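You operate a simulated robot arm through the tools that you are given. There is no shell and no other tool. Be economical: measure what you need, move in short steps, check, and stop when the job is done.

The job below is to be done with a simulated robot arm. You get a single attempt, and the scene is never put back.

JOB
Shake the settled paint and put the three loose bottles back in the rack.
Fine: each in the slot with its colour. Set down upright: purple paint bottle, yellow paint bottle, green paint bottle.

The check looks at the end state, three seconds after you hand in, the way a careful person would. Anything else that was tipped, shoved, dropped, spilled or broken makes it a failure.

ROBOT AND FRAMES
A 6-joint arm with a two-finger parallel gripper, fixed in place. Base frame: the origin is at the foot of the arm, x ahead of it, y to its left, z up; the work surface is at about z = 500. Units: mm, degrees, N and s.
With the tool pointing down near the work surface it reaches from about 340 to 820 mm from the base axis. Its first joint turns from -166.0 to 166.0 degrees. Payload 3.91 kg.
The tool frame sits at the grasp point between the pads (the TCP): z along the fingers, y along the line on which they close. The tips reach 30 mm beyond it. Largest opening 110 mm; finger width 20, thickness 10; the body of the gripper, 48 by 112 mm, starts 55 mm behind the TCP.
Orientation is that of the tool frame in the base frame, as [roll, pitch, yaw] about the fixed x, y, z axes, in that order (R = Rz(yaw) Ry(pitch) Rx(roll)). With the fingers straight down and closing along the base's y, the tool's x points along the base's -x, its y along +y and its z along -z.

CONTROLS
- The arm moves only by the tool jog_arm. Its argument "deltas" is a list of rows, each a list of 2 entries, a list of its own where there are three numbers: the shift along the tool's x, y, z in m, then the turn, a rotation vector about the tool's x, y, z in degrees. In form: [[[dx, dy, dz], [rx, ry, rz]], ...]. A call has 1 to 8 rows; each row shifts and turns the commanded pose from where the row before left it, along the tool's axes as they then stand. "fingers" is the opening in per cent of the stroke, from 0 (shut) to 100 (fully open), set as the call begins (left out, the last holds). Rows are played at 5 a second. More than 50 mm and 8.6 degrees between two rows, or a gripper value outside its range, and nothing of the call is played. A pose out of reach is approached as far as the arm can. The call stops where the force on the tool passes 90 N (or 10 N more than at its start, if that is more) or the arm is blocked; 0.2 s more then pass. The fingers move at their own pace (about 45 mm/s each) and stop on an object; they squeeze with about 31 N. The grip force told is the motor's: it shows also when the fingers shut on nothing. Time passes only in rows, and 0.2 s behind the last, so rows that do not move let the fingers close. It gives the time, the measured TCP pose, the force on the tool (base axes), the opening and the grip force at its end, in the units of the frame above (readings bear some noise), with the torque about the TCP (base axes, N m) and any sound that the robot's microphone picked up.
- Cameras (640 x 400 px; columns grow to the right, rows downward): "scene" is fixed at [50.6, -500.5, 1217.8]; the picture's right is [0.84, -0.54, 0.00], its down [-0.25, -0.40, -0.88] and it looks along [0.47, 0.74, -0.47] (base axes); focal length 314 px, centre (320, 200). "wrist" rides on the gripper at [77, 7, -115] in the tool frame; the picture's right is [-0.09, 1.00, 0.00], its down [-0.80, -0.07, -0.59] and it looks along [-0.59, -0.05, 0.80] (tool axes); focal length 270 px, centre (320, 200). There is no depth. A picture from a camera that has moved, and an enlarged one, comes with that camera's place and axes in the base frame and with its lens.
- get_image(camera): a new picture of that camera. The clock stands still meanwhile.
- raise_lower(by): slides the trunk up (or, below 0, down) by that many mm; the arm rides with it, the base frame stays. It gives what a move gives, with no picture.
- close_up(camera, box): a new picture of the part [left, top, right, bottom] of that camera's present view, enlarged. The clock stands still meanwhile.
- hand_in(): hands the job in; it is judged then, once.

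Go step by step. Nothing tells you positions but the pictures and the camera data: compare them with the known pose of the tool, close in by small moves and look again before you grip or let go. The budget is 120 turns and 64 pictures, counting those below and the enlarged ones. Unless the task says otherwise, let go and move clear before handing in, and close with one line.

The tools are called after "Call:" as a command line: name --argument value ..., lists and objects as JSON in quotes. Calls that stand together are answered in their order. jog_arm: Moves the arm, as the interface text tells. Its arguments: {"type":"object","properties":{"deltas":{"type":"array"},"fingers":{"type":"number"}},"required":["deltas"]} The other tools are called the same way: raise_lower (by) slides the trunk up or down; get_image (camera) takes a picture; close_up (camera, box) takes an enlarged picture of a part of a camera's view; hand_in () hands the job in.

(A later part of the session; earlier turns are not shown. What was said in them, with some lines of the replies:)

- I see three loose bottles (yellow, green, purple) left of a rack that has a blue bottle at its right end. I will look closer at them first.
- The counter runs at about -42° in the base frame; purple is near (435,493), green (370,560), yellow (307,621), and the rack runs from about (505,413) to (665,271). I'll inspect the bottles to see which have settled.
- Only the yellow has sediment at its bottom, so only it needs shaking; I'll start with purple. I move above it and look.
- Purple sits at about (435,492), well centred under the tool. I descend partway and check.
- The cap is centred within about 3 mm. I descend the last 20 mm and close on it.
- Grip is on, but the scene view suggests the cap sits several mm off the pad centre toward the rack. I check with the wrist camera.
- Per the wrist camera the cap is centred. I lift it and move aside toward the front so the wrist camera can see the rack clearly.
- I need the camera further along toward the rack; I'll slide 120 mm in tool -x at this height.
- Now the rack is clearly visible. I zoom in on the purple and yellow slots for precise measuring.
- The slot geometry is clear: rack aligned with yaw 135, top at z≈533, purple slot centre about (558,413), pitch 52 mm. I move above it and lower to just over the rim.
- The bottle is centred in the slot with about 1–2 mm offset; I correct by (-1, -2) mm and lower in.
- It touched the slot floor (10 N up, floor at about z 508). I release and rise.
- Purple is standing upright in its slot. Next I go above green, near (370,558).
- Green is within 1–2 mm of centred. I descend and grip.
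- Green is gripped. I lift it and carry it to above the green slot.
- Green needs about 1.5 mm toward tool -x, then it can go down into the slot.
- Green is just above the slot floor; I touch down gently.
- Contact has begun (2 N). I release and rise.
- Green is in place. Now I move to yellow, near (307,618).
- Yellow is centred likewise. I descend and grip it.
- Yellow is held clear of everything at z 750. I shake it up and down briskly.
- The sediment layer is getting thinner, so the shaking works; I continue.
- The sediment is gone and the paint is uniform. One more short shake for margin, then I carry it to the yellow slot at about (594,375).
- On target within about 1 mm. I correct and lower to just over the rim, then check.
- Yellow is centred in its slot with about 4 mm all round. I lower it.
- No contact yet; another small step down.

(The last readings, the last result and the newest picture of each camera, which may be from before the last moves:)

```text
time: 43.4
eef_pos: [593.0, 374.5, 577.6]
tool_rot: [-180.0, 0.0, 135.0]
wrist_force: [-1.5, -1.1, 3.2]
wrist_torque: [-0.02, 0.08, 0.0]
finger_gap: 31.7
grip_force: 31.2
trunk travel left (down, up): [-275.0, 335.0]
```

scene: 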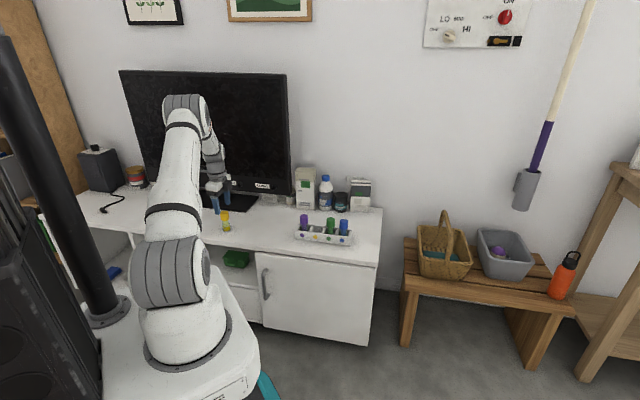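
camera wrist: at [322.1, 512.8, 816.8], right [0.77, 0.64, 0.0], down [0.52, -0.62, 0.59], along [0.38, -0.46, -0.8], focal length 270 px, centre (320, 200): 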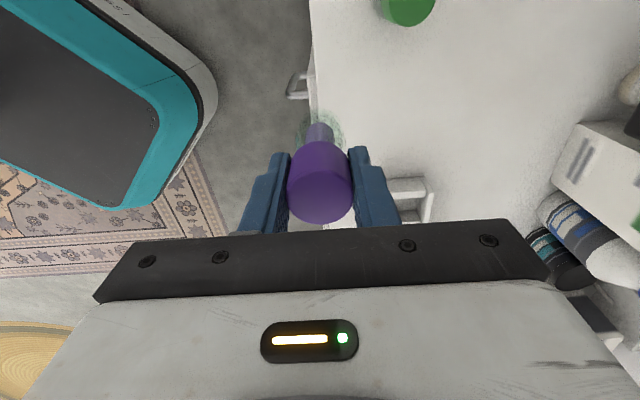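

Touchdown at 3 N. I release, rise and check.

Call:
jog_arm --deltas '[[[0, 0, 0], [0, 0, 0]], [[0, 0, 0], [0, 0, 0]], [[0, 0, 0], [0, 0, 0]], [[0, 0, 0], [0, 0, 0]]]' --fingers 65

Call:
jog_arm --deltas '[[[0, 0, -0.02], [0, 0, 0]], [[0, 0, -0.04], [0, 0, 0]], [[0, 0, -0.04], [0, 0, 0]], [[0, -0.02, -0.04], [0, 0, 0]], [[0, -0.04, -0.02], [0, 0, 0]]]'

Call:
close_up --camera "scene" --box '[275, 195, 371, 255]'

Call:
get_image --camera "scene"

```text
time: 44.4
eef_pos: [593.6, 375.3, 576.8]
tool_rot: [-179.9, 0.0, 135.0]
wrist_force: [0.1, -0.8, -0.5]
wrist_torque: [-0.03, -0.01, 0.01]
finger_gap: 71.3
grip_force: 0.0
trunk travel left (down, up): [-275.0, 335.0]
```

```text
time: 45.6
eef_pos: [551.5, 333.4, 736.9]
tool_rot: [180.0, 0.0, 134.9]
wrist_force: [0.2, 0.5, -0.7]
wrist_torque: [-0.01, -0.03, 0.0]
finger_gap: 71.6
grip_force: 0.0
trunk travel left (down, up): [-275.0, 335.0]
```

```text
6.67 times, centred on (323, 225) of scene
camera zoom: at [50.6, -500.5, 1217.8], right [0.84, -0.54, 0.0], down [-0.25, -0.4, -0.88], along [0.47, 0.74, -0.47], focal length 2094 px, centre (300, 33)
```

zoom: 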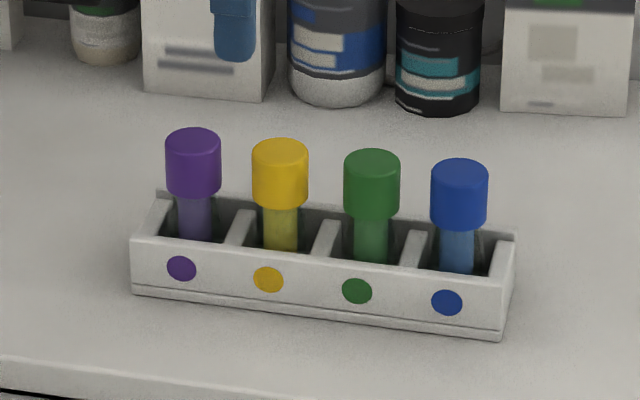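

```text
27 pictures are left
```

scene: 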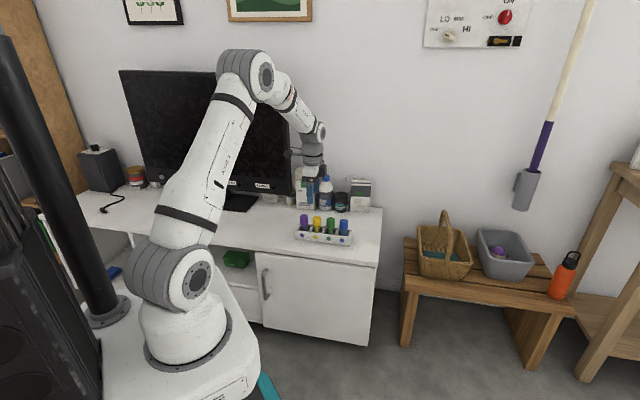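

All four bottles stand upright in their colour slots, the yellow shows no sediment, and the gripper is open and clear. I hand in.

Call:
hand_in

```text
The job is handed in.
```

I shook the yellow paint until its sediment was gone, and the purple, yellow and green bottles now stand upright in the slots with their colours. Only the yellow had visibly settled, so I did not shake the other two.
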